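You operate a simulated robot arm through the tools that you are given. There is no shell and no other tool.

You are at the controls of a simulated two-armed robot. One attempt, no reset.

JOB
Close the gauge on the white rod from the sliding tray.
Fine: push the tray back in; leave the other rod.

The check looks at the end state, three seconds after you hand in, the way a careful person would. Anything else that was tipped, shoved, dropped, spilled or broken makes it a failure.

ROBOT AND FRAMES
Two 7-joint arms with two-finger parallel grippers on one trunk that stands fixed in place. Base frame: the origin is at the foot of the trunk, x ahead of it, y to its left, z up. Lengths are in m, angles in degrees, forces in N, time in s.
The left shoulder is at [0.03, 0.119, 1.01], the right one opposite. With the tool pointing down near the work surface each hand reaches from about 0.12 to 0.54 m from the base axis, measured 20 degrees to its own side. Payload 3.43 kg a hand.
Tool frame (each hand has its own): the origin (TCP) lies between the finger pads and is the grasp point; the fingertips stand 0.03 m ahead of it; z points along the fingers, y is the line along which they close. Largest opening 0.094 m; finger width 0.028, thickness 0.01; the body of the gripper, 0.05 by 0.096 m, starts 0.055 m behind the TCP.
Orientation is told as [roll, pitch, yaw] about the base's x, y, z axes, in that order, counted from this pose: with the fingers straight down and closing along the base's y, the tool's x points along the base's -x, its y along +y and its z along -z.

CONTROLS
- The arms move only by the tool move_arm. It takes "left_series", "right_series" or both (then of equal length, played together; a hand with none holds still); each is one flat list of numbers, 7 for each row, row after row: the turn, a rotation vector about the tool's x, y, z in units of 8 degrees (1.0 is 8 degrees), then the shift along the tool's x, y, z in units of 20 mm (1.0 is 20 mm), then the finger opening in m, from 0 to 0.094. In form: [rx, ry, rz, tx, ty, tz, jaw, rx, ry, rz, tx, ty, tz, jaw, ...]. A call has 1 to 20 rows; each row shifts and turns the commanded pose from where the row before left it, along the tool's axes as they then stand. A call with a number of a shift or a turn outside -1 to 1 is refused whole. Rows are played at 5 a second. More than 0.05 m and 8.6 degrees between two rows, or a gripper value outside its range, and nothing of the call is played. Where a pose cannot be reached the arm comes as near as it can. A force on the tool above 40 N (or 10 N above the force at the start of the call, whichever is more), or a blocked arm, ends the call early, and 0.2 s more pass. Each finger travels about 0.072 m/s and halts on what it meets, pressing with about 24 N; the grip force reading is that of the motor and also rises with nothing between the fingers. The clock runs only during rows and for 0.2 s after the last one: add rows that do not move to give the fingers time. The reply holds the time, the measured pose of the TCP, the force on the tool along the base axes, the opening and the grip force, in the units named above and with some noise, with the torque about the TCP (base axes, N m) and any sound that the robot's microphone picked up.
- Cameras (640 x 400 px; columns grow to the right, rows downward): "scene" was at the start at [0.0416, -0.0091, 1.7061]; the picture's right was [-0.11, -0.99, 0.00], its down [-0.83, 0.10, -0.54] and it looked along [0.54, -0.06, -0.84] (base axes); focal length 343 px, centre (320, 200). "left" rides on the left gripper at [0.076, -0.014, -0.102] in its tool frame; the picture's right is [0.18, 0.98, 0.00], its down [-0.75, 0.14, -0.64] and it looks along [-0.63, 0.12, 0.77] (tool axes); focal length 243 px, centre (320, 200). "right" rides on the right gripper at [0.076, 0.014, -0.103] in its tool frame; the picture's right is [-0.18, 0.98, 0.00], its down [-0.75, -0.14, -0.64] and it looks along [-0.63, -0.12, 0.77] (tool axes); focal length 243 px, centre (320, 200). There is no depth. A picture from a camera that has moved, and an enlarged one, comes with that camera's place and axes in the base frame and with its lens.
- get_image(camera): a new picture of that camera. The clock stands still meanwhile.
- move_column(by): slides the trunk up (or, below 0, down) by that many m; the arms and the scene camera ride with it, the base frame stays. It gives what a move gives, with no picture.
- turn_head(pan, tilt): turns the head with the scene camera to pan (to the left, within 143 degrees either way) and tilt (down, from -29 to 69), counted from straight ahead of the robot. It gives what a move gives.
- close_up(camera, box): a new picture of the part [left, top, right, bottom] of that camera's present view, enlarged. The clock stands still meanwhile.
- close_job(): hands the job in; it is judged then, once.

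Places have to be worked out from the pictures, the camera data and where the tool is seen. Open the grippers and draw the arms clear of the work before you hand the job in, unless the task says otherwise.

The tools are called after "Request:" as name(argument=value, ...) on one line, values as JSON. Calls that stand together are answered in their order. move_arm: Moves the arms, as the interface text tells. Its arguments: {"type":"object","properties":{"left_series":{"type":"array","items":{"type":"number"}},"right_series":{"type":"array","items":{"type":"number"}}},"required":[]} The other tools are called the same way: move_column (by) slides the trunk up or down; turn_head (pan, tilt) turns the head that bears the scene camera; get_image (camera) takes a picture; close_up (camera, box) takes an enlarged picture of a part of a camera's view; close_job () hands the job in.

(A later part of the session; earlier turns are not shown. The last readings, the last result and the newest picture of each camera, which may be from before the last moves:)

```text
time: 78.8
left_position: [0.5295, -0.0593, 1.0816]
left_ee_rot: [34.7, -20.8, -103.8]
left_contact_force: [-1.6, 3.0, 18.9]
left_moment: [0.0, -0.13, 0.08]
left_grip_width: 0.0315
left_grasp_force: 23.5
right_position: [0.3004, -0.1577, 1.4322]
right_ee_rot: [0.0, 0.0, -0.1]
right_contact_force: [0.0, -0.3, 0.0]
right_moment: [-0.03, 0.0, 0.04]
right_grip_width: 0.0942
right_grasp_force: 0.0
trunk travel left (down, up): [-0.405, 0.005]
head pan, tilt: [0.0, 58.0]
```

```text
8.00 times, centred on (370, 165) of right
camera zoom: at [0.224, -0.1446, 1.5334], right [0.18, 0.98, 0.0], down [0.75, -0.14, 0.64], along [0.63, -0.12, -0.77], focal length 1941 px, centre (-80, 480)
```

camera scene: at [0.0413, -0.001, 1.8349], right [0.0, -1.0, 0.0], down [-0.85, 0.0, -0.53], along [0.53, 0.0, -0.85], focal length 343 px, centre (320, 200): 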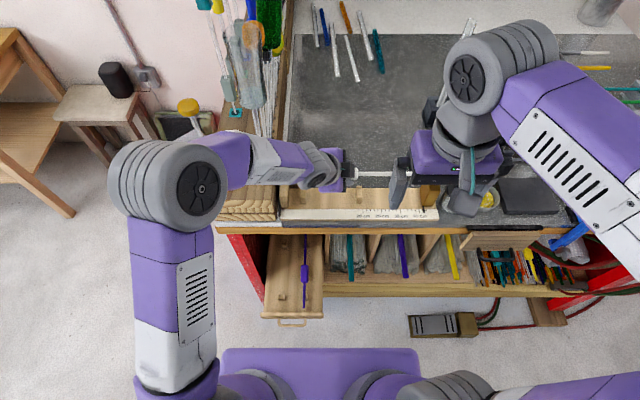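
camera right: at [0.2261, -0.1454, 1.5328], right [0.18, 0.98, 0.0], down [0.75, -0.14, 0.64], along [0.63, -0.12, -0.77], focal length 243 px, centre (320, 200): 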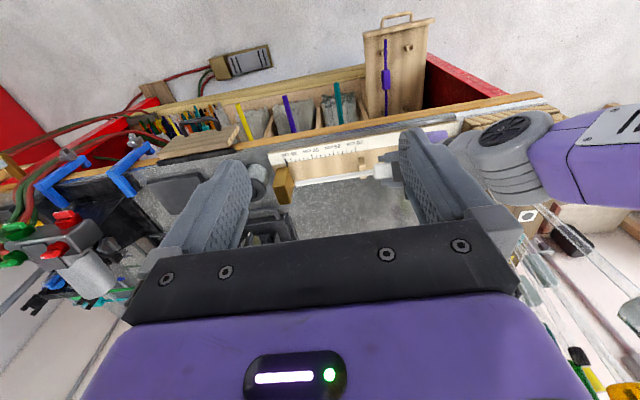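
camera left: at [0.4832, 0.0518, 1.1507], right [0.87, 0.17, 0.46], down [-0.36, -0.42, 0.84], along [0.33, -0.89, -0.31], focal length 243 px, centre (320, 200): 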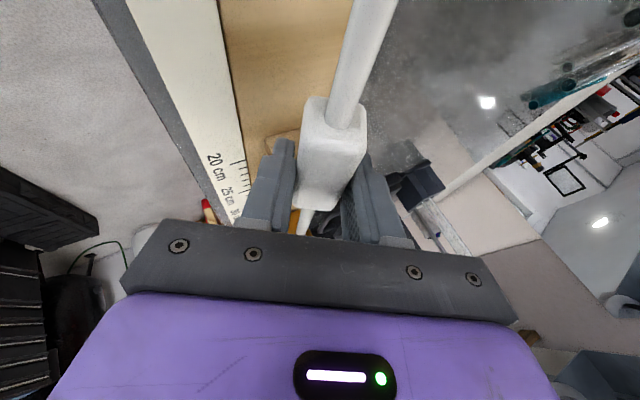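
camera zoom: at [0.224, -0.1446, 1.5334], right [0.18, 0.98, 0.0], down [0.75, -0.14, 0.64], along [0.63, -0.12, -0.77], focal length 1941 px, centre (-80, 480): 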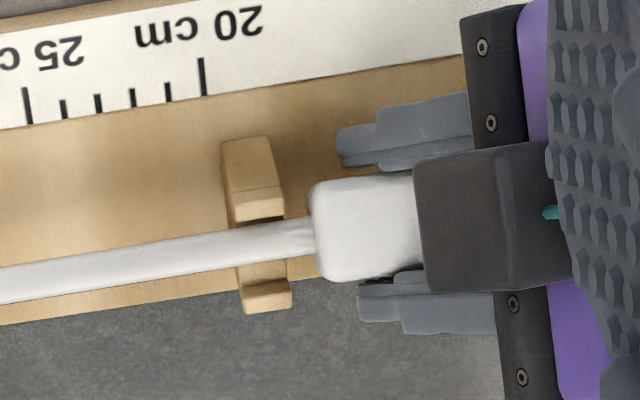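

At 19 N upward and centred on the rod axis, the rod is seated on both rests. I'll relieve the pressure by 1.5 mm and open the jaws gently.

Request:
move_arm(left_series=[0, 0, 0, -0.0265, 0.04, -0.058, 0.01, 0, 0, 0, 0, 0, 0, 0.03, 0, 0, 0, 0, 0, 0, 0.034, 0, 0, 0, 0, 0, 0, 0.038, 0, 0, 0, 0, 0, 0, 0.042, 0, 0, 0, 0, 0, 0, 0.042])

Request:
close_up(camera="scene", box=[335, 180, 385, 220])

Request:
close_up(camera="right", box=[340, 140, 400, 190])

Request:
get_image(camera="left")

```text
time: 80.2
left_position: [0.5308, -0.0589, 1.0811]
left_ee_rot: [34.6, -20.8, -103.6]
left_contact_force: [1.5, 0.9, 12.4]
left_moment: [0.06, 0.06, -0.01]
left_grip_width: 0.0383
left_grasp_force: 0.0
right_position: [0.301, -0.1597, 1.4313]
right_ee_rot: [0.0, 0.0, 0.0]
right_contact_force: [-0.1, 0.1, -0.4]
right_moment: [0.02, 0.02, 0.01]
right_grip_width: 0.094
right_grasp_force: 0.0
trunk travel left (down, up): [-0.405, 0.005]
head pan, tilt: [0.0, 58.0]
```

```text
10.00 times, centred on (360, 200) of scene
camera zoom: at [0.0399, -0.0007, 1.835], right [0.0, -1.0, 0.0], down [-0.85, 0.0, -0.53], along [0.53, 0.0, -0.85], focal length 3434 px, centre (-80, 200)
```

zoom: 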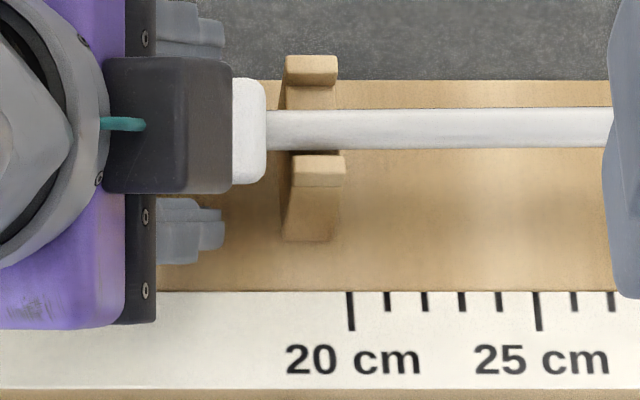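

```text
8.00 times, centred on (370, 165) of right
camera zoom: at [0.2251, -0.1451, 1.533], right [0.18, 0.98, 0.0], down [0.75, -0.14, 0.64], along [0.63, -0.12, -0.77], focal length 1941 px, centre (-80, 480)
```

zoom: 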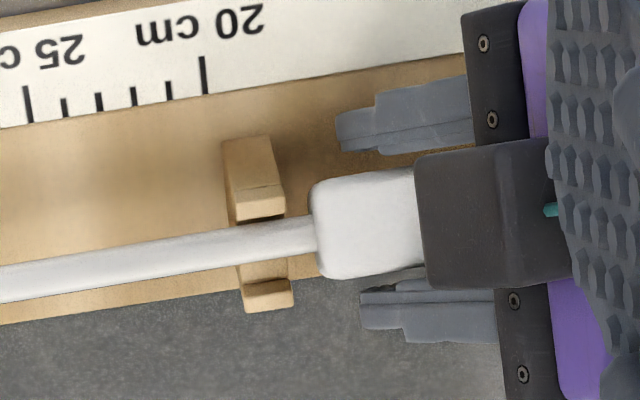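

```text
taken
camera left: at [0.4854, 0.0532, 1.1249], right [0.87, 0.17, 0.46], down [-0.36, -0.42, 0.84], along [0.33, -0.89, -0.31], focal length 243 px, centre (320, 200)
```

left: 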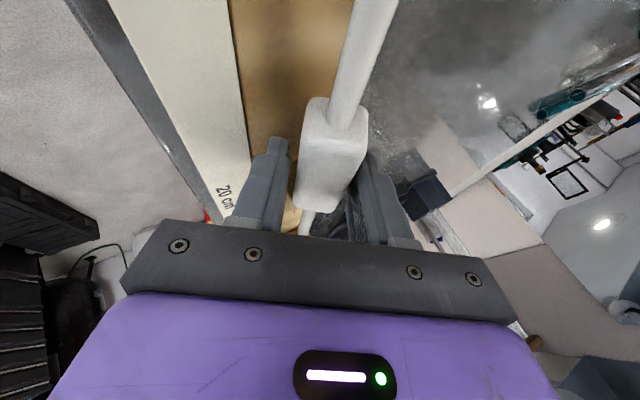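

The rod stayed put, and the rear finger now lightly touches the base plate. I'll retreat along the tilted approach line, opening slightly more.

Request:
move_arm(left_series=[0, 0, 0, -0.104, 0, -0.227, 0.04, 0, 0, 0, -0.104, 0, -0.227, 0.043, 0, 0, 0, -0.208, 0, -0.454, 0.046, 0, 0, 0, 0, 0, 0, 0.046])

Request:
close_up(camera="scene", box=[335, 180, 385, 220])

Request:
close_up(camera="right", box=[260, 110, 420, 230])

Request:
get_image(camera="left")

```text
time: 81.2
left_position: [0.519, -0.0603, 1.0967]
left_ee_rot: [34.4, -20.7, -103.6]
left_contact_force: [-0.2, -0.1, 0.0]
left_moment: [-0.02, -0.03, 0.01]
left_grip_width: 0.0461
left_grasp_force: 0.1
right_position: [0.3027, -0.1602, 1.4318]
right_ee_rot: [-0.1, 0.0, 0.0]
right_contact_force: [-1.0, 0.1, 0.5]
right_moment: [0.02, -0.02, 0.04]
right_grip_width: 0.094
right_grasp_force: 0.0
trunk travel left (down, up): [-0.405, 0.005]
head pan, tilt: [0.0, 58.0]
```

```text
10.00 times, centred on (360, 200) of scene
camera zoom: at [0.041, -0.0011, 1.8349], right [0.0, -1.0, 0.0], down [-0.85, 0.0, -0.53], along [0.53, 0.0, -0.85], focal length 3434 px, centre (-80, 200)
```

zoom: 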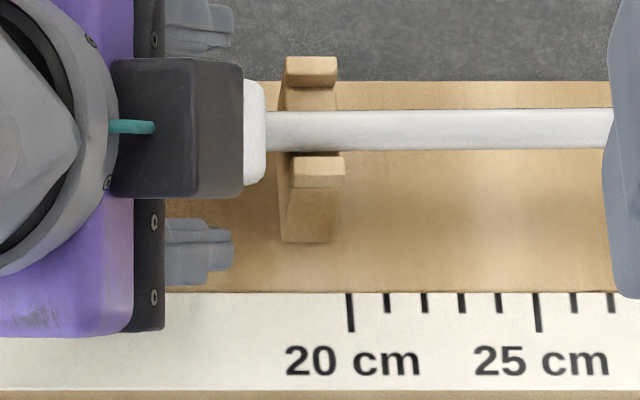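

```text
3.33 times, centred on (340, 170) of right
camera zoom: at [0.2261, -0.1454, 1.5328], right [0.18, 0.98, 0.0], down [0.75, -0.14, 0.64], along [0.63, -0.12, -0.77], focal length 809 px, centre (253, 300)
```

zoom: 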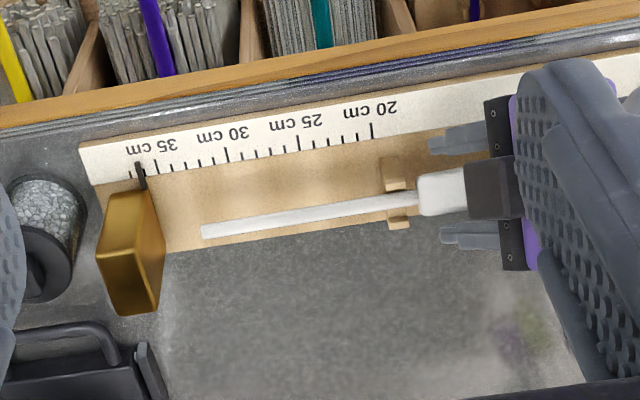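

```text
taken
camera left: at [0.4746, 0.0522, 1.141], right [0.87, 0.17, 0.45], down [-0.35, -0.42, 0.84], along [0.33, -0.89, -0.31], focal length 243 px, centre (320, 200)
```

left: 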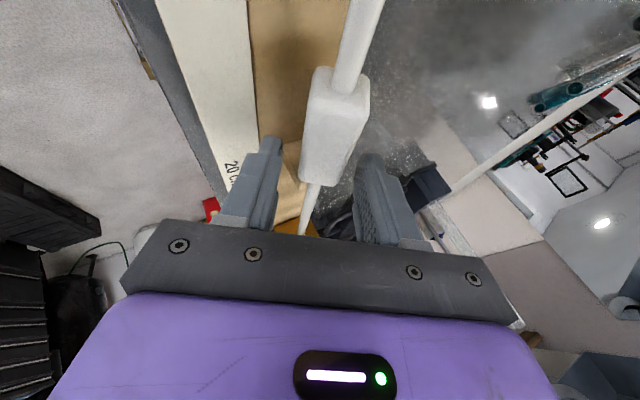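

The rod stays on its rests and the fingers slide free. I'll continue retreating 6 cm along that line, then draw back toward the robot.

Request:
move_arm(left_series=[0, 0, 0, -0.25, 0, -0.545, 0.05, 0, 0, 0, -0.333, 0, -0.727, 0.05, 0, 0, 0, -0.333, 0, -0.727, 0.05, 0, 0, 0, -0.333, 0, -0.727, 0.05, 0, 0, 0, -0.333, 0, -0.727, 0.05, 0, 0, 0, -0.18, -0.69, -0.39, 0.05, 0, 0, 0, -0.18, -0.69, -0.39, 0.05, 0, 0, 0, -0.18, -0.69, -0.39, 0.05, 0, 0, 0, -0.18, -0.69, -0.39, 0.05, 0, 0, 0, -0.18, -0.69, -0.39, 0.05, 0, 0, 0, 0, 0, 0, 0.05])

Request:
get_image(camera="scene")

Request:
close_up(camera="scene", box=[260, 140, 450, 240])

Request:
close_up(camera="right", box=[260, 110, 420, 230])

```text
time: 83.6
left_position: [0.398, -0.0587, 1.1606]
left_ee_rot: [34.4, -20.7, -103.6]
left_contact_force: [1.0, 0.1, 0.7]
left_moment: [0.0, -0.04, 0.01]
left_grip_width: 0.0502
left_grasp_force: 0.1
right_position: [0.3032, -0.1598, 1.4307]
right_ee_rot: [0.1, 0.0, -0.1]
right_contact_force: [-0.1, -0.5, -1.5]
right_moment: [0.0, 0.01, 0.0]
right_grip_width: 0.094
right_grasp_force: 0.1
trunk travel left (down, up): [-0.405, 0.005]
head pan, tilt: [0.0, 58.0]
```

```text
taken
camera scene: at [0.0415, -0.0011, 1.8349], right [0.0, -1.0, 0.0], down [-0.85, 0.0, -0.53], along [0.53, 0.0, -0.85], focal length 343 px, centre (320, 200)
```

scene: 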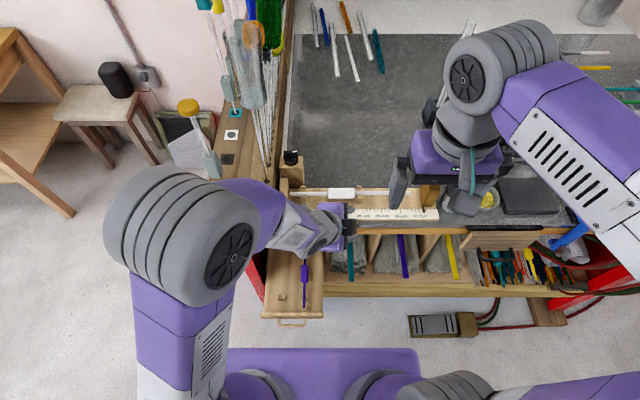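

```text
3.37 times, centred on (355, 190) of scene
camera zoom: at [0.0415, -0.0011, 1.8349], right [0.0, -1.0, 0.0], down [-0.85, 0.0, -0.53], along [0.53, 0.0, -0.85], focal length 1157 px, centre (202, 234)
```

zoom: 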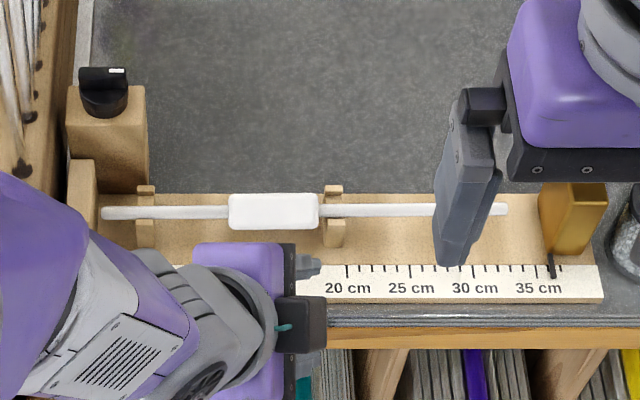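

```text
3.33 times, centred on (340, 170) of right
camera zoom: at [0.2265, -0.1454, 1.5327], right [0.18, 0.98, 0.0], down [0.75, -0.14, 0.64], along [0.63, -0.12, -0.77], focal length 809 px, centre (253, 300)
```

zoom: 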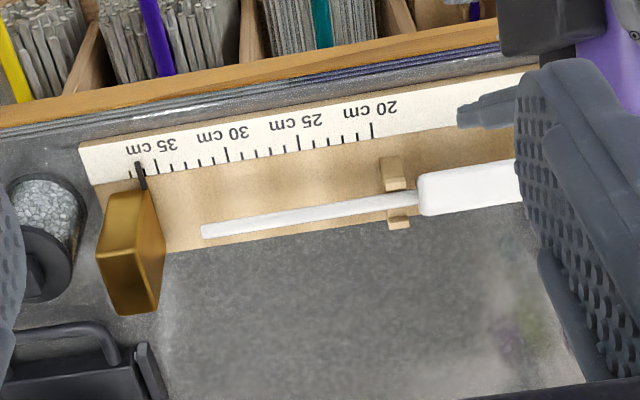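

The rod sits properly on both rests, with its near tip about 5 mm from the stop. Now I'll look at the brass slider, so I'll move the right hand back and to the right to uncover it.

Request:
move_arm(right_series=[0, 0, 0, 1, -1, 0, 0.094, 0, 0, 0, 1, -1, 0, 0.094, 0, 0, 0, 0.5, -1, 0, 0.06, 0, 0, 0, 0, -1, 0, 0.03, 0, 0, 0, 0, -1, 0, 0.0, 0, 0, 0, 0, -1, 0, 0.0, 0, 0, 0, 0, -1, 0, 0.0, 0, 0, 0, 0, 0, 0, 0.0])

Request:
get_image(camera="scene")

Request:
close_up(camera="scene", box=[380, 140, 500, 230])

Request:
get_image(camera="right")

```text
time: 85.4
left_position: [0.3983, -0.0587, 1.1599]
left_ee_rot: [34.4, -20.6, -103.6]
left_contact_force: [-0.3, 0.0, -0.6]
left_moment: [0.0, -0.01, 0.01]
left_grip_width: 0.0499
left_grasp_force: 0.1
right_position: [0.2553, -0.3004, 1.4316]
right_ee_rot: [0.1, -0.1, 0.0]
right_contact_force: [-0.9, -0.1, 0.2]
right_moment: [-0.04, 0.02, 0.0]
right_grip_width: 0.0
right_grasp_force: 23.6
trunk travel left (down, up): [-0.405, 0.005]
head pan, tilt: [0.0, 58.0]
```

```text
taken
camera scene: at [0.041, -0.0008, 1.8349], right [0.0, -1.0, 0.0], down [-0.85, 0.0, -0.53], along [0.53, 0.0, -0.85], focal length 343 px, centre (320, 200)
```

scene: 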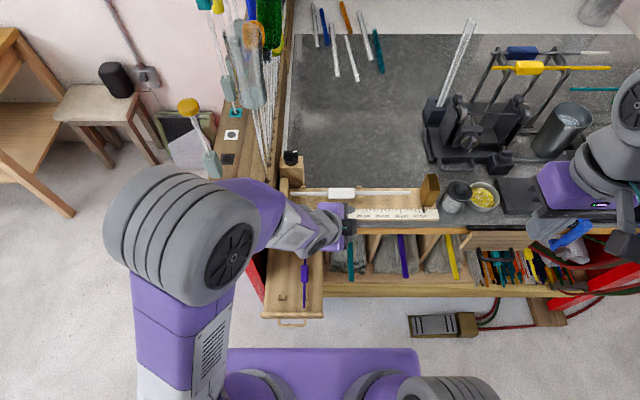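

```text
4.44 times, centred on (440, 185) of scene
camera zoom: at [0.041, -0.0008, 1.8349], right [0.0, -1.0, 0.0], down [-0.85, 0.0, -0.53], along [0.53, 0.0, -0.85], focal length 1526 px, centre (-213, 267)
```

zoom: 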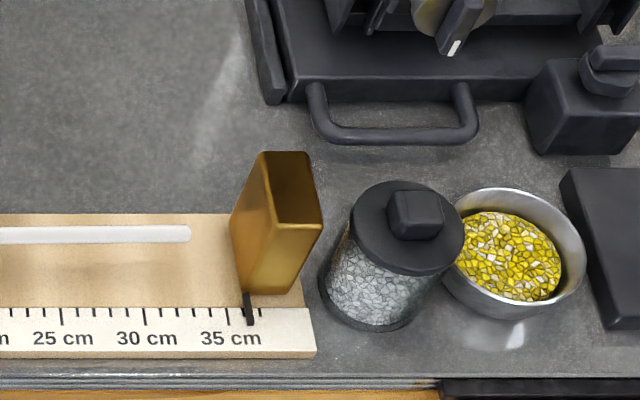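

```text
taken
camera right: at [0.1786, -0.2858, 1.5329], right [0.18, 0.98, 0.0], down [0.75, -0.14, 0.64], along [0.63, -0.12, -0.77], focal length 243 px, centre (320, 200)
```

right: 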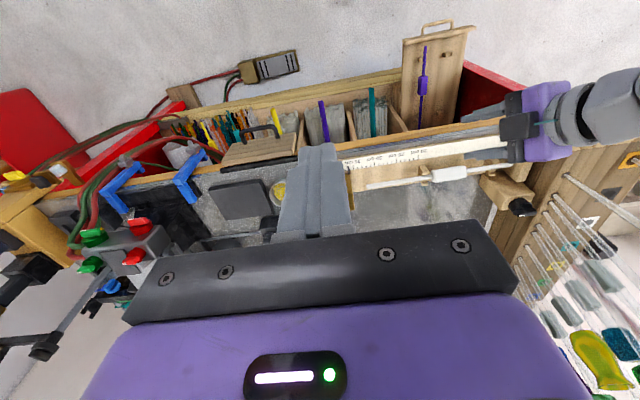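

The slider spans y −0.274 to −0.303 and x 0.515–0.566, and its open top is at z≈1.12. The rod's far end is at y≈−0.240. The jar leaves too little room on the slider's right. So I'll pinch its left wall from above with the right hand, one finger inside the cavity and the other outside above rod level, and draw it left. First I'll move the left hand aside and bring the right hand nearer with a 24° tilt.

Request:
move_arm(left_series=[0, 0, 0, 0.909, 0, -0.416, 0.05, 0, 0, 0, 0.909, 0, -0.416, 0.05, 0, 0, 0, 0.909, 0, -0.416, 0.05, 0, 0, 0, 0.909, 0, -0.416, 0.05, 0, 0, 0, 0.909, 0, -0.416, 0.05, 0, 0, 0, 0.909, 0, -0.416, 0.05, 0, 0, 0, 0, 0, 0, 0.05], right_series=[0, 0, 0, 0, 0, 0, 0.02, 0, -1, 0, 0, 0, 0, 0.02, 0, -1, 0, 0, 0, 0, 0.02, 0, -1, 0, 0, 0, 0, 0.02, 0, 0, 0, 0, 0, 0, 0.02, 0, 0, 0, 0, 0, 0, 0.02, 0, 0, 0, 0, 0, 0, 0.02])

Request:
move_arm(right_series=[0, 0, 0, -0.9135, 0.125, 0.4067, 0.02, 0, 0, 0, -0.9135, 0.125, 0.4067, 0.02, 0, 0, 0, -0.9135, 0.125, 0.4067, 0.02, 0, 0, 0, -0.9135, 0.125, 0.4067, 0.02, 0, 0, 0, -0.9135, 0.125, 0.4067, 0.02, 0, 0, 0, -0.9135, 0.125, 0.4067, 0.02, 0, 0, 0, -0.9135, 0.125, 0.4067, 0.02, 0, 0, 0, -0.9135, 0.125, 0.4067, 0.02, 0, 0, 0, -0.9135, 0.125, 0.4067, 0.02, 0, 0, 0, -0.9135, 0.125, 0.4067, 0.02, 0, 0, 0, 0, 0, 0, 0.02])

Request:
get_image(camera="scene")

Request:
get_image(camera="right")

```text
time: 87.0
left_position: [0.3955, 0.0587, 1.1613]
left_ee_rot: [34.4, -20.7, -103.8]
left_contact_force: [-0.2, -1.1, -0.4]
left_moment: [0.03, -0.01, 0.01]
left_grip_width: 0.0501
left_grasp_force: 0.1
right_position: [0.2537, -0.3016, 1.4308]
right_ee_rot: [0.0, -24.0, -0.1]
right_contact_force: [0.6, -1.2, -0.1]
right_moment: [0.01, 0.0, -0.04]
right_grip_width: 0.0199
right_grasp_force: 0.0
trunk travel left (down, up): [-0.405, 0.005]
head pan, tilt: [0.0, 58.0]
```

```text
time: 89.4
left_position: [0.3969, 0.0591, 1.1618]
left_ee_rot: [34.5, -20.7, -103.6]
left_contact_force: [-0.3, 0.1, -0.2]
left_moment: [0.02, 0.0, 0.0]
left_grip_width: 0.0501
left_grasp_force: 0.0
right_position: [0.4524, -0.2746, 1.4313]
right_ee_rot: [0.0, -23.9, -0.1]
right_contact_force: [0.1, -0.1, -0.3]
right_moment: [0.01, 0.0, -0.01]
right_grip_width: 0.0204
right_grasp_force: 0.1
trunk travel left (down, up): [-0.405, 0.005]
head pan, tilt: [0.0, 58.0]
```

```text
taken
camera scene: at [0.0401, -0.0011, 1.835], right [0.0, -1.0, 0.0], down [-0.85, 0.0, -0.53], along [0.53, 0.0, -0.85], focal length 343 px, centre (320, 200)
```

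scene: 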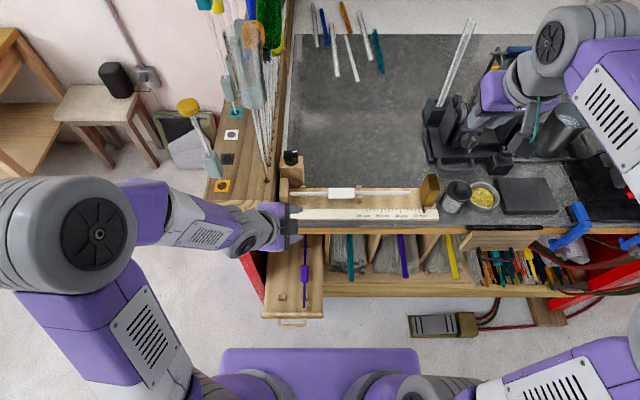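

```text
taken
camera right: at [0.3409, -0.2605, 1.4936], right [0.17, 0.98, 0.08], down [0.43, -0.14, 0.89], along [0.89, -0.12, -0.44], focal length 243 px, centre (320, 200)
```

right: 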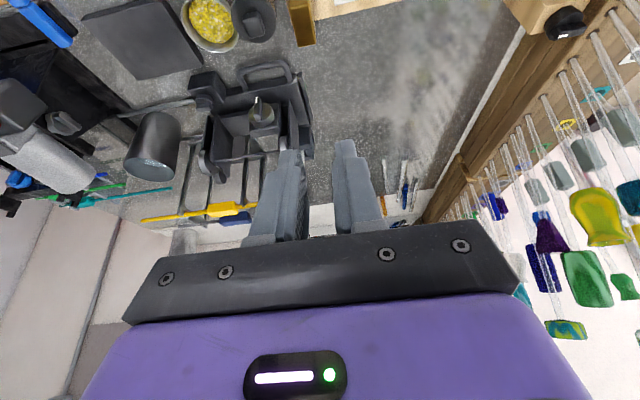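

The path is clear. I'll descend the right hand to about (0.50, −0.275, 1.25).

Request:
move_arm(right_series=[0, 0, 0, 0.138, 0, 0.924, 0.02, 0, 0, 0, 0.138, 0, 0.924, 0.02, 0, 0, 0, 0.138, 0, 0.924, 0.02, 0, 0, 0, 0.138, 0, 0.924, 0.02, 0, 0, 0, 0.138, 0, 0.924, 0.02, 0, 0, 0, 0.138, 0, 0.924, 0.02, 0, 0, 0, 0.138, 0, 0.924, 0.02, 0, 0, 0, 0.138, 0, 0.924, 0.02, 0, 0, 0, 0.138, 0, 0.924, 0.02, 0, 0, 0, 0.138, 0, 0.924, 0.02, 0, 0, 0, 0, 0, 0, 0.02])

Request:
get_image(camera="scene")

Request:
get_image(camera="right")

Request:
close_up(camera="scene", box=[380, 130, 540, 240])

```text
time: 91.8
left_position: [0.3968, 0.0599, 1.1615]
left_ee_rot: [34.5, -20.7, -103.6]
left_contact_force: [-1.0, -0.2, 1.0]
left_moment: [0.0, -0.01, -0.01]
left_grip_width: 0.05
left_grasp_force: 0.1
right_position: [0.5023, -0.274, 1.2533]
right_ee_rot: [-0.1, -24.0, -0.1]
right_contact_force: [1.2, 0.3, 0.0]
right_moment: [0.0, -0.03, 0.0]
right_grip_width: 0.0201
right_grasp_force: 0.2
trunk travel left (down, up): [-0.405, 0.005]
head pan, tilt: [0.0, 58.0]
```

```text
taken
camera scene: at [0.0406, -0.001, 1.835], right [0.0, -1.0, 0.0], down [-0.85, 0.0, -0.53], along [0.53, 0.0, -0.85], focal length 343 px, centre (320, 200)
```

scene: 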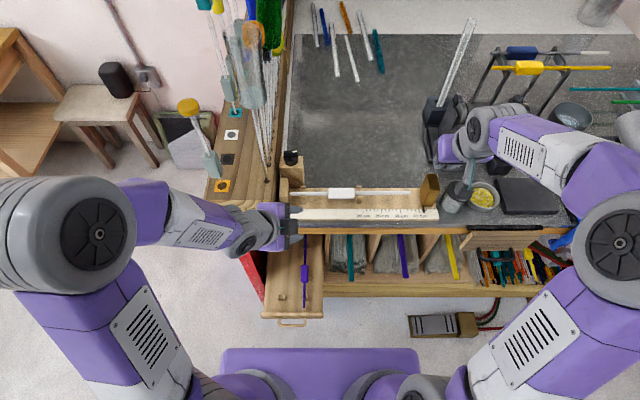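

```text
taken
camera right: at [0.3913, -0.2606, 1.3148], right [0.17, 0.98, 0.08], down [0.43, -0.14, 0.89], along [0.89, -0.12, -0.44], focal length 243 px, centre (320, 200)
```

right: 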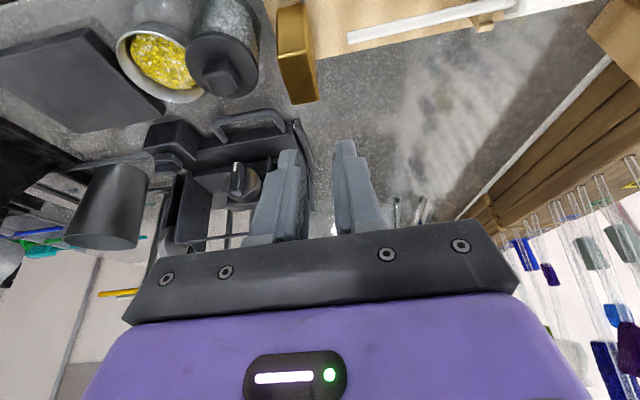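

```text
3.64 times, centred on (460, 185) of scene
camera zoom: at [0.0406, -0.001, 1.835], right [0.0, -1.0, 0.0], down [-0.85, 0.0, -0.53], along [0.53, 0.0, -0.85], focal length 1249 px, centre (-189, 254)
```

zoom: 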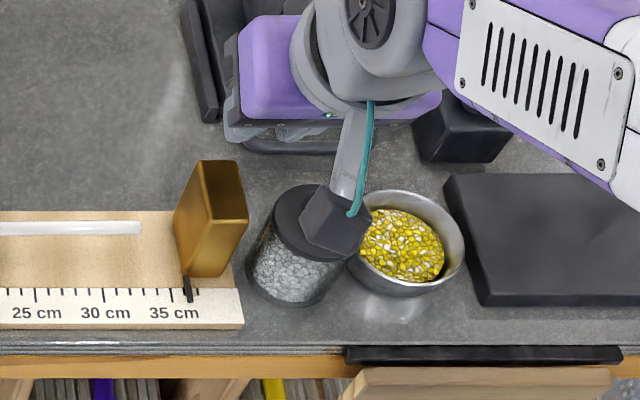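

I'll zoom in on the slider from the right camera to fix its top opening.

Request:
close_up(camera="right", box=[250, 0, 400, 110])

Request:
close_up(camera="scene", box=[410, 165, 460, 215])

```text
3.64 times, centred on (325, 55) of right
camera zoom: at [0.3913, -0.2606, 1.3148], right [0.17, 0.98, 0.08], down [0.43, -0.14, 0.89], along [0.89, -0.12, -0.44], focal length 882 px, centre (302, 727)
```

zoom: 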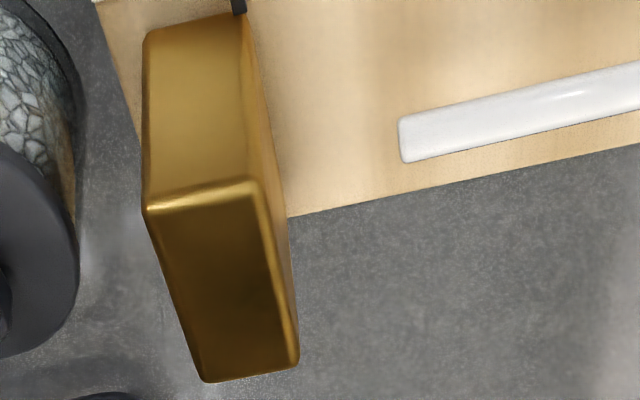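

```text
8.00 times, centred on (435, 190) of scene
camera zoom: at [0.0406, -0.001, 1.835], right [0.0, -1.0, 0.0], down [-0.85, 0.0, -0.53], along [0.53, 0.0, -0.85], focal length 2748 px, centre (-600, 280)
```

zoom: 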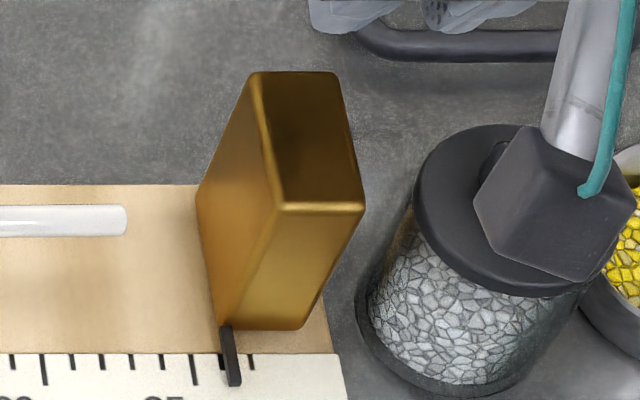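

The slider looks like a solid brass block (x≈0.514–0.564, y −0.275 to −0.3025, top z 1.12), and the jar lid is only about z 1.09. So I'll straddle it in y at its top, staying above the jar lid and the rod. I'm descending to hover with the jaws at 54 mm.

Request:
move_arm(right_series=[0, 0, 0, 0.16, -0.15, 0.946, 0.054, 0, 0, 0, 0.16, -0.15, 0.946, 0.054, 0, 0, 0, 0.16, -0.15, 0.946, 0.054, 0, 0, 0, 0.16, -0.15, 0.946, 0.054, 0, 0, 0, 0.12, -0.15, 0.6, 0.054, 0, 0, 0, 0, 0, 0, 0.054, 0, 0, 0, 0, 0, 0, 0.054])

Request:
close_up(camera="scene", box=[390, 140, 490, 220])

Request:
get_image(camera="right")

```text
time: 93.4
left_position: [0.3971, 0.0603, 1.1611]
left_ee_rot: [34.5, -20.7, -103.6]
left_contact_force: [-0.2, 0.1, -0.4]
left_moment: [0.02, 0.02, 0.0]
left_grip_width: 0.0501
left_grasp_force: 0.1
right_position: [0.5259, -0.2876, 1.1635]
right_ee_rot: [0.0, -24.0, -0.1]
right_contact_force: [0.4, 0.1, 0.4]
right_moment: [-0.02, 0.01, 0.01]
right_grip_width: 0.054
right_grasp_force: 0.0
trunk travel left (down, up): [-0.405, 0.005]
head pan, tilt: [0.0, 58.0]
```

```text
5.00 times, centred on (440, 180) of scene
camera zoom: at [0.0411, -0.0012, 1.8349], right [0.0, -1.0, 0.0], down [-0.85, 0.0, -0.53], along [0.53, 0.0, -0.85], focal length 1717 px, centre (-280, 300)
```

zoom: 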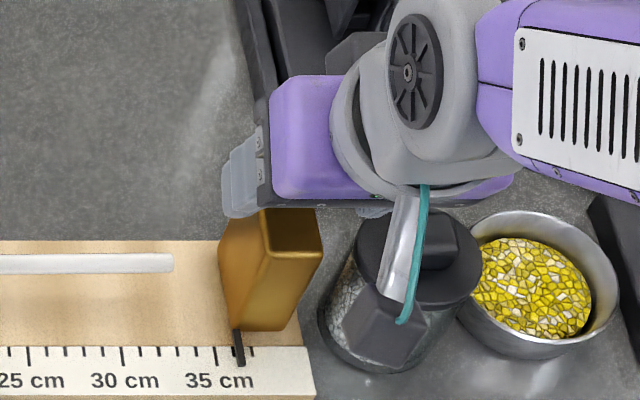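

```text
taken
camera right: at [0.4146, -0.2739, 1.2256], right [0.17, 0.98, 0.08], down [0.43, -0.14, 0.89], along [0.89, -0.12, -0.44], focal length 243 px, centre (320, 200)
```

right: 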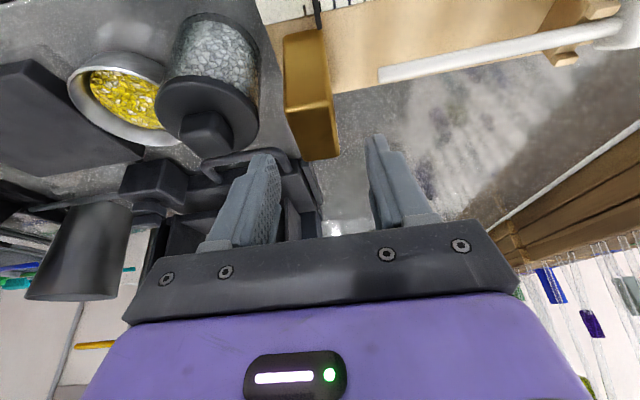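

Zooming in on the right view to check the slider's position between the fingers.

Request:
close_up(camera="right", box=[230, 20, 430, 260])

```text
1.67 times, centred on (330, 140) of right
camera zoom: at [0.4146, -0.2739, 1.2256], right [0.17, 0.98, 0.08], down [0.43, -0.14, 0.89], along [0.89, -0.12, -0.44], focal length 404 px, centre (303, 300)
```

zoom: 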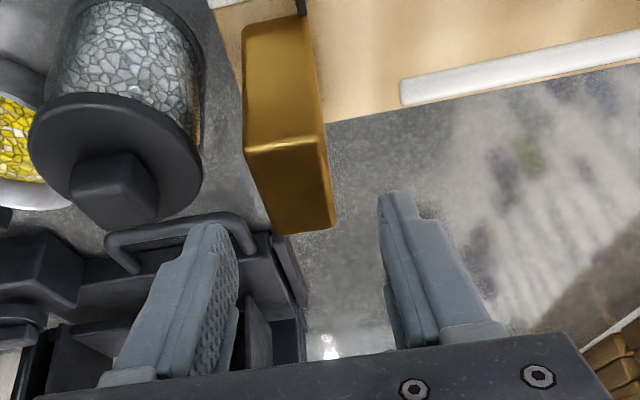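

The slider top centre is at (0.533, −0.289), midway between the fingers. I'll descend about 37 mm.

Request:
move_arm(right_series=[0, 0, 0, 0.19, -0.07, 0.43, 0.054, 0, 0, 0, 0.19, 0, 0.43, 0.054, 0, 0, 0, 0.19, 0, 0.43, 0.054, 0, 0, 0, 0.19, 0, 0.43, 0.054, 0, 0, 0, 0, 0, 0, 0.054])

Request:
close_up(camera="right", box=[230, 0, 430, 240])

Request:
close_up(camera="scene", box=[390, 140, 490, 220])

```text
time: 94.6
left_position: [0.3972, 0.0602, 1.1625]
left_ee_rot: [34.5, -20.7, -103.7]
left_contact_force: [0.0, 0.5, 0.3]
left_moment: [-0.01, 0.01, -0.03]
left_grip_width: 0.0501
left_grasp_force: 0.1
right_position: [0.5252, -0.2895, 1.1285]
right_ee_rot: [-0.1, -24.2, 0.0]
right_contact_force: [0.6, 1.4, 8.4]
right_moment: [-0.27, -0.02, -0.04]
right_grip_width: 0.0533
right_grasp_force: 0.1
trunk travel left (down, up): [-0.405, 0.005]
head pan, tilt: [0.0, 58.0]
```

```text
1.67 times, centred on (330, 120) of right
camera zoom: at [0.4143, -0.2756, 1.19], right [0.17, 0.98, 0.08], down [0.42, -0.14, 0.89], along [0.89, -0.12, -0.44], focal length 404 px, centre (303, 333)
```

zoom: 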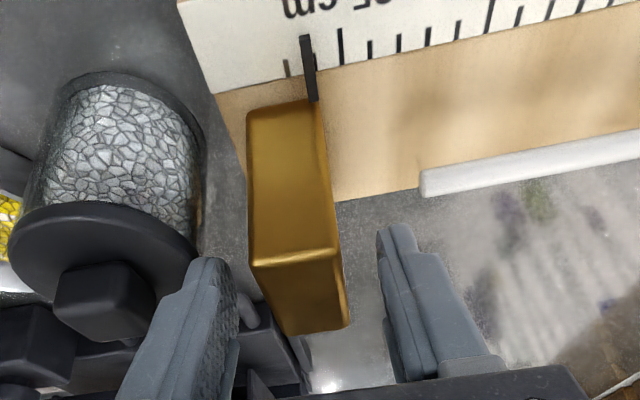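

```text
5.00 times, centred on (440, 180) of scene
camera zoom: at [0.04, -0.0004, 1.8351], right [0.0, -1.0, 0.0], down [-0.85, 0.0, -0.53], along [0.53, 0.0, -0.85], focal length 1717 px, centre (-280, 300)
```

zoom: 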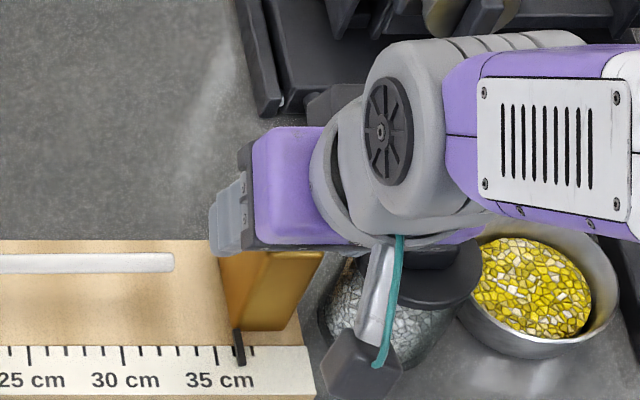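

The right finger touched the jar lid: 8 N, about 32 mm right of centre. I'll raise at once and narrow the jaws to keep clear of the jar.

Request:
move_arm(right_series=[0, 0, 0, -0.122, 0, -0.274, 0.054, 0, 0, 0, -0.122, 0, -0.274, 0.048, 0, 0, 0, 0, 0.03, 0, 0.04, 0, 0, 0, 0, 0, 0, 0.035, 0, 0, 0, 0, 0, 0, 0.035])

Request:
close_up(camera="right", box=[180, 0, 420, 240])

Request:
close_up(camera="scene", box=[390, 140, 490, 220])

```text
time: 95.8
left_position: [0.3975, 0.0596, 1.1613]
left_ee_rot: [34.4, -20.7, -103.6]
left_contact_force: [-0.7, -0.5, 0.2]
left_moment: [-0.02, 0.01, 0.0]
left_grip_width: 0.0501
left_grasp_force: 0.0
right_position: [0.5252, -0.2904, 1.1395]
right_ee_rot: [0.0, -24.0, 0.0]
right_contact_force: [0.4, -0.3, -0.3]
right_moment: [0.02, -0.06, 0.0]
right_grip_width: 0.0351
right_grasp_force: 0.1
trunk travel left (down, up): [-0.405, 0.005]
head pan, tilt: [0.0, 58.0]
```

```text
1.67 times, centred on (300, 120) of right
camera zoom: at [0.415, -0.2758, 1.2013], right [0.17, 0.98, 0.08], down [0.43, -0.14, 0.89], along [0.89, -0.12, -0.44], focal length 404 px, centre (353, 333)
```

zoom: 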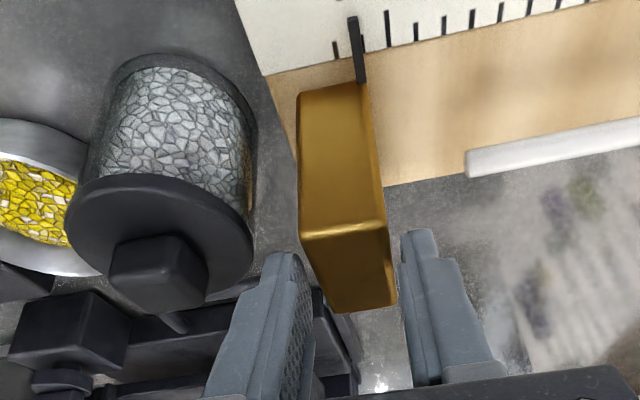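

```text
5.00 times, centred on (440, 180) of scene
camera zoom: at [0.0412, -0.0011, 1.8349], right [0.0, -1.0, 0.0], down [-0.85, 0.0, -0.53], along [0.53, 0.0, -0.85], focal length 1717 px, centre (-280, 300)
```

zoom: 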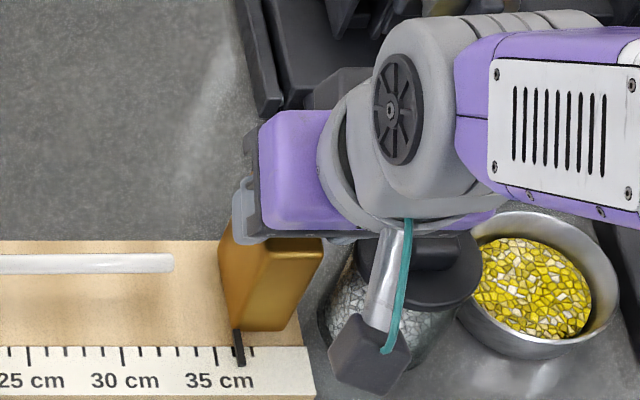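

The jar looks undisturbed. The right finger's outer face is now at about y −0.318, clear of the lid edge at −0.328. I'll centre by +1.5 mm and descend 13 mm.

Request:
move_arm(right_series=[0, 0, 0, 0, 0.08, 0, 0.036, 0, 0, 0, 0.09, 0, 0.2, 0.036, 0, 0, 0, 0.09, 0, 0.2, 0.036, 0, 0, 0, 0.09, 0, 0.2, 0.036, 0, 0, 0, 0, 0, 0, 0.036])

Request:
close_up(camera="right", box=[180, 0, 420, 240])

```text
time: 97.0
left_position: [0.3971, 0.0597, 1.1622]
left_ee_rot: [34.4, -20.7, -103.6]
left_contact_force: [-0.5, -0.1, 0.6]
left_moment: [0.01, -0.01, -0.02]
left_grip_width: 0.0499
left_grasp_force: 0.0
right_position: [0.5259, -0.289, 1.128]
right_ee_rot: [-0.1, -24.0, -0.1]
right_contact_force: [-0.6, 0.4, 0.2]
right_moment: [-0.02, 0.0, -0.01]
right_grip_width: 0.036
right_grasp_force: 0.1
trunk travel left (down, up): [-0.405, 0.005]
head pan, tilt: [0.0, 58.0]
```

```text
1.67 times, centred on (300, 120) of right
camera zoom: at [0.4143, -0.2746, 1.1891], right [0.17, 0.98, 0.08], down [0.43, -0.14, 0.89], along [0.89, -0.12, -0.44], focal length 404 px, centre (353, 333)
```

zoom: 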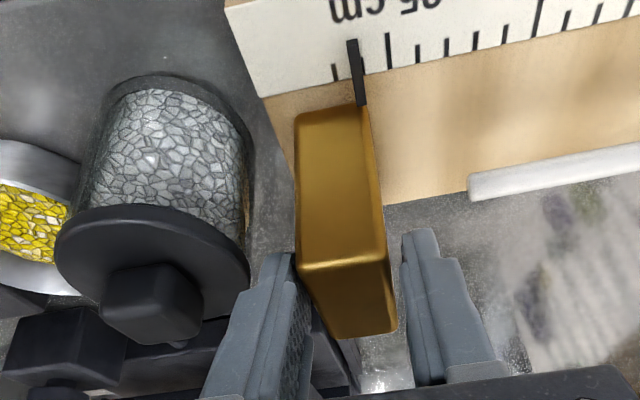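

No contact, and the slider's top is between the fingertips. Closing gently on it.

Request:
move_arm(right_series=[0, 0, 0, 0, 0, 0, 0.032, 0, 0, 0, 0, 0, 0, 0.028, 0, 0, 0, 0, 0, 0, 0.024, 0, 0, 0, 0, 0, 0, 0.02, 0, 0, 0, 0, 0, 0, 0.02])

Request:
close_up(camera="right", box=[180, 0, 420, 240])

```text
time: 98.2
left_position: [0.3982, 0.0611, 1.1612]
left_ee_rot: [34.5, -20.6, -103.6]
left_contact_force: [-0.4, 0.2, 0.6]
left_moment: [0.05, -0.01, -0.01]
left_grip_width: 0.0498
left_grasp_force: 0.1
right_position: [0.526, -0.2892, 1.1267]
right_ee_rot: [0.0, -24.0, 0.0]
right_contact_force: [-0.5, 0.3, -0.7]
right_moment: [-0.03, -0.16, 0.01]
right_grip_width: 0.03
right_grasp_force: 45.4
trunk travel left (down, up): [-0.405, 0.005]
head pan, tilt: [0.0, 58.0]
```

```text
1.67 times, centred on (300, 120) of right
camera zoom: at [0.4144, -0.2746, 1.1891], right [0.17, 0.98, 0.08], down [0.43, -0.14, 0.89], along [0.89, -0.12, -0.44], focal length 404 px, centre (353, 333)
```

zoom: 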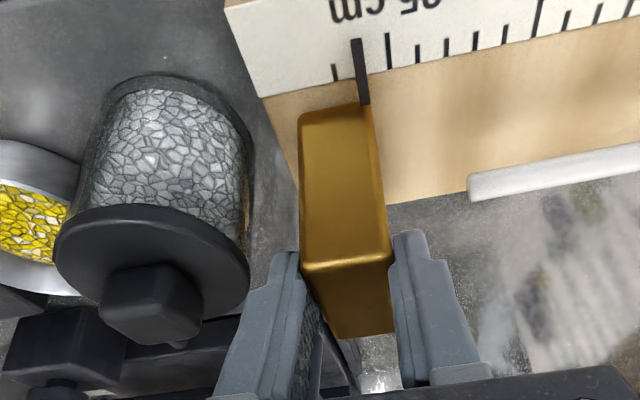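

The slider is held, 30 mm wide. I'll draw it left 28 mm and watch the force.

Request:
move_arm(right_series=[0, 0, 0, 0, 0.1, 0, 0.02, 0, 0, 0, 0, 0.2, 0, 0.02, 0, 0, 0, 0, 0.2, 0, 0.02, 0, 0, 0, 0, 0.2, 0, 0.02, 0, 0, 0, 0, 0.2, 0, 0.02, 0, 0, 0, 0, 0.2, 0, 0.02, 0, 0, 0, 0, 0.2, 0, 0.02, 0, 0, 0, 0, 0.1, 0, 0.02, 0, 0, 0, 0, 0, 0, 0.02])

Request:
close_up(camera="right", box=[220, 0, 460, 180])

Request:
close_up(camera="scene", box=[260, 150, 480, 240])

```text
time: 100.2
left_position: [0.3984, 0.0598, 1.1618]
left_ee_rot: [34.4, -20.7, -103.6]
left_contact_force: [0.1, -0.1, 0.5]
left_moment: [0.01, 0.01, 0.0]
left_grip_width: 0.0499
left_grasp_force: 0.1
right_position: [0.5264, -0.2593, 1.1275]
right_ee_rot: [0.0, -24.1, -0.2]
right_contact_force: [4.1, -0.8, 6.0]
right_moment: [-0.04, 0.53, 0.03]
right_grip_width: 0.0296
right_grasp_force: 45.1
trunk travel left (down, up): [-0.405, 0.005]
head pan, tilt: [0.0, 58.0]
```

```text
2.22 times, centred on (340, 90) of right
camera zoom: at [0.4143, -0.2454, 1.1889], right [0.17, 0.98, 0.08], down [0.43, -0.14, 0.89], along [0.89, -0.12, -0.44], focal length 539 px, centre (276, 444)
```

zoom: 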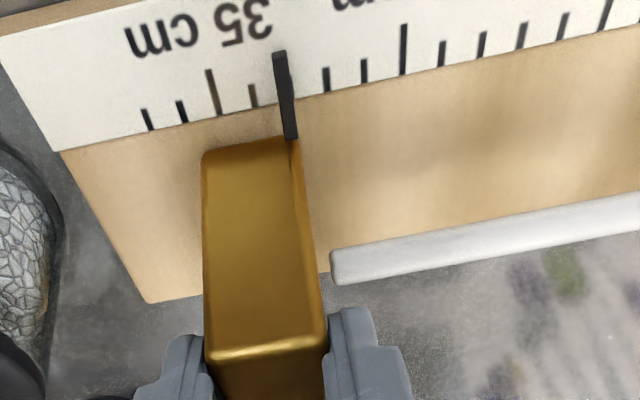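

```text
2.91 times, centred on (370, 195) of scene
camera zoom: at [0.0415, -0.0009, 1.835], right [0.0, -1.0, 0.0], down [-0.85, 0.0, -0.53], along [0.53, 0.0, -0.85], focal length 999 px, centre (174, 214)
```

zoom: 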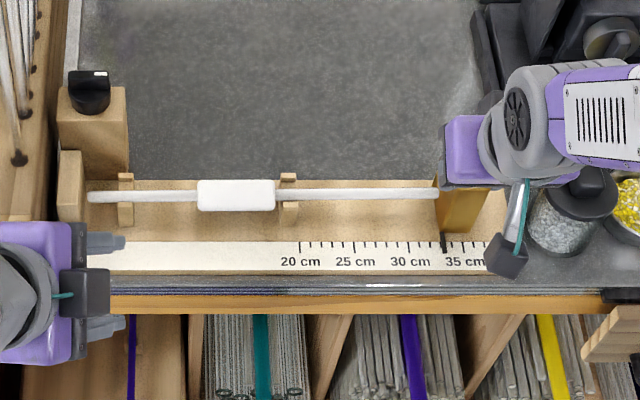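

The slider is at about 33 cm, a few mm from the rod. I'll advance in 2 mm steps for another 8 mm.

Request:
move_arm(right_series=[0, 0, 0, 0, 0.1, 0, 0.02, 0, 0, 0, 0, 0.1, 0, 0.02, 0, 0, 0, 0, 0.1, 0, 0.02, 0, 0, 0, 0, 0.1, 0, 0.02, 0, 0, 0, 0, 0, 0, 0.02])

Request:
close_up(camera="right", box=[220, 0, 460, 180])

Request:
close_up(camera="scene", box=[270, 160, 330, 210])

```text
time: 101.4
left_position: [0.3962, 0.0596, 1.1622]
left_ee_rot: [34.6, -20.6, -103.6]
left_contact_force: [-0.6, 0.7, -0.4]
left_moment: [0.01, 0.01, -0.01]
left_grip_width: 0.05
left_grasp_force: 0.0
right_position: [0.5255, -0.2531, 1.1263]
right_ee_rot: [0.0, -24.1, 0.0]
right_contact_force: [3.6, -2.0, 13.5]
right_moment: [-0.17, 0.05, -0.06]
right_grip_width: 0.0298
right_grasp_force: 44.8
trunk travel left (down, up): [-0.405, 0.005]
head pan, tilt: [0.0, 58.0]
```

```text
2.22 times, centred on (340, 90) of right
camera zoom: at [0.4141, -0.2383, 1.1887], right [0.17, 0.98, 0.08], down [0.42, -0.14, 0.89], along [0.89, -0.12, -0.44], focal length 539 px, centre (276, 444)
```

zoom: 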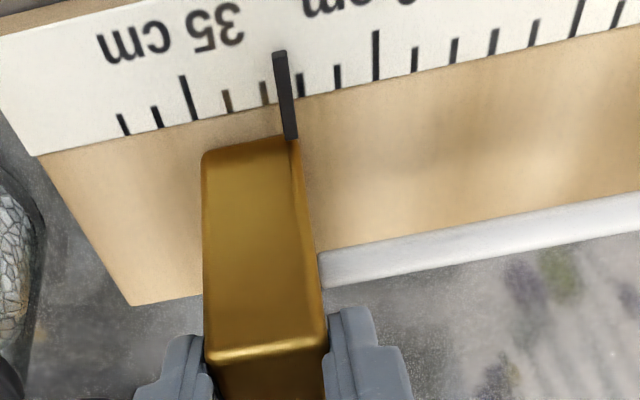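

```text
8.00 times, centred on (300, 185) of scene
camera zoom: at [0.0403, -0.0008, 1.835], right [0.0, -1.0, 0.0], down [-0.85, 0.0, -0.53], along [0.53, 0.0, -0.85], focal length 2748 px, centre (480, 320)
```

zoom: 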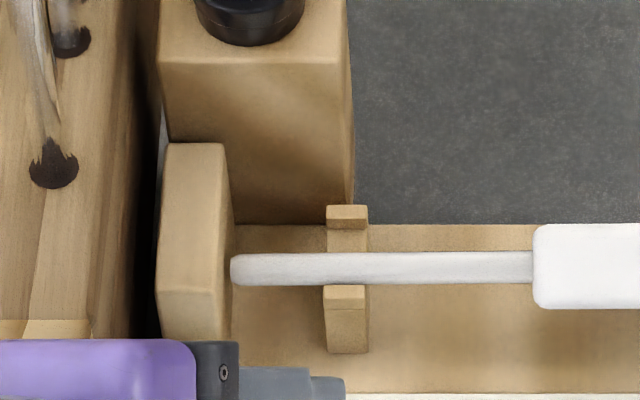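

The rod's tip is now at the stop and the slider is at the rod's far end. I'll push 1.5 mm steps to confirm firm contact.

Request:
move_arm(right_series=[0, 0, 0, 0, 0.07, 0, 0.02, 0, 0, 0, 0, 0.07, 0, 0.02, 0, 0, 0, 0, 0, 0, 0.02])

Request:
close_up(camera="scene", box=[270, 160, 330, 210])

Request:
close_up(camera="right", box=[220, 0, 460, 180])

```text
time: 102.2
left_position: [0.397, 0.0595, 1.1619]
left_ee_rot: [34.5, -20.8, -103.6]
left_contact_force: [0.7, 0.4, -0.7]
left_moment: [-0.03, 0.0, 0.0]
left_grip_width: 0.05
left_grasp_force: 0.0
right_position: [0.5269, -0.2501, 1.1268]
right_ee_rot: [0.0, -24.1, -0.1]
right_contact_force: [3.7, -3.9, 13.7]
right_moment: [-0.17, -0.76, 0.22]
right_grip_width: 0.0295
right_grasp_force: 45.1
trunk travel left (down, up): [-0.405, 0.005]
head pan, tilt: [0.0, 58.0]
```

```text
8.00 times, centred on (300, 185) of scene
camera zoom: at [0.0402, -0.0014, 1.835], right [0.0, -1.0, 0.0], down [-0.85, 0.0, -0.53], along [0.53, 0.0, -0.85], focal length 2748 px, centre (480, 320)
```

zoom: 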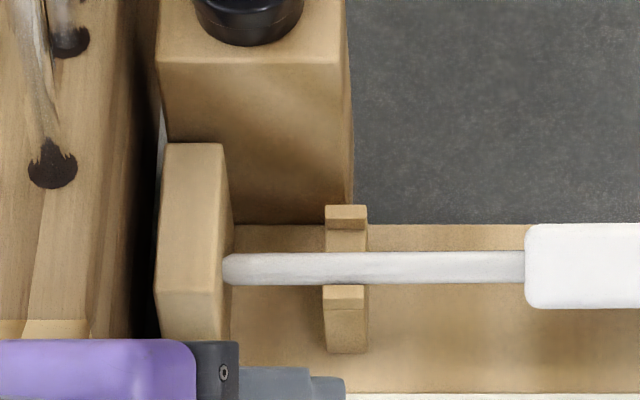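

```text
2.22 times, centred on (340, 90) of right
camera zoom: at [0.4142, -0.2359, 1.1887], right [0.17, 0.98, 0.08], down [0.43, -0.14, 0.89], along [0.89, -0.12, -0.44], focal length 539 px, centre (276, 444)
```

zoom: 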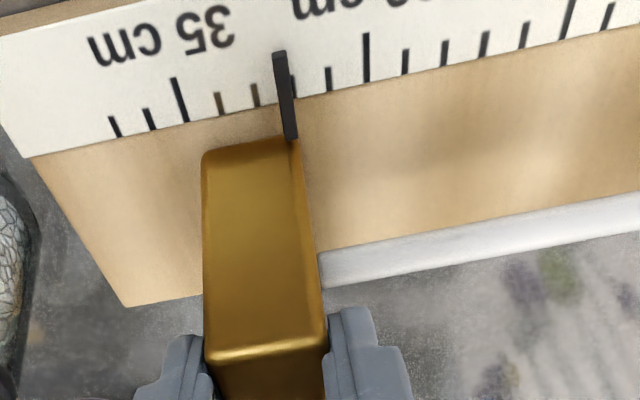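

The rod slides along with the slider and its tip has just reached the stop. I'll push a bit further to feel firm resistance.

Request:
move_arm(right_series=[0, 0, 0, 0, 0.07, 0, 0.02, 0, 0, 0, 0, 0.07, 0, 0.02, 0, 0, 0, 0, 0, 0, 0.02])

Request:
close_up(camera="scene", box=[270, 160, 330, 210])

```text
time: 103.0
left_position: [0.3962, 0.0572, 1.1619]
left_ee_rot: [34.5, -20.7, -103.6]
left_contact_force: [-0.2, -0.7, 0.1]
left_moment: [0.02, -0.02, 0.01]
left_grip_width: 0.0497
left_grasp_force: 0.2
right_position: [0.5253, -0.2498, 1.1272]
right_ee_rot: [0.0, -24.0, -0.1]
right_contact_force: [2.7, -18.4, 13.0]
right_moment: [-0.69, -0.79, 0.25]
right_grip_width: 0.0296
right_grasp_force: 45.0
trunk travel left (down, up): [-0.405, 0.005]
head pan, tilt: [0.0, 58.0]
```

```text
8.00 times, centred on (300, 185) of scene
camera zoom: at [0.0399, -0.0042, 1.835], right [0.0, -1.0, 0.0], down [-0.85, 0.0, -0.53], along [0.53, 0.0, -0.85], focal length 2748 px, centre (480, 320)
```

zoom: 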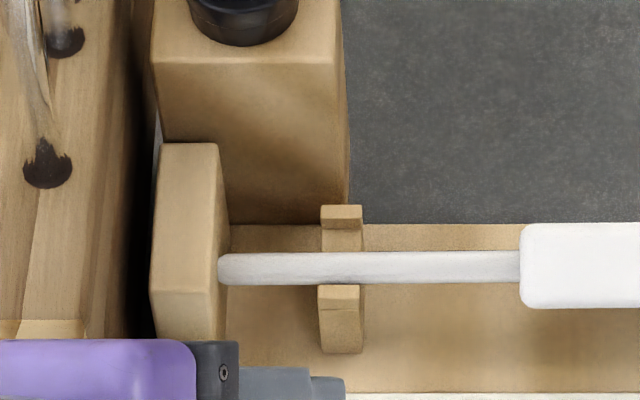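

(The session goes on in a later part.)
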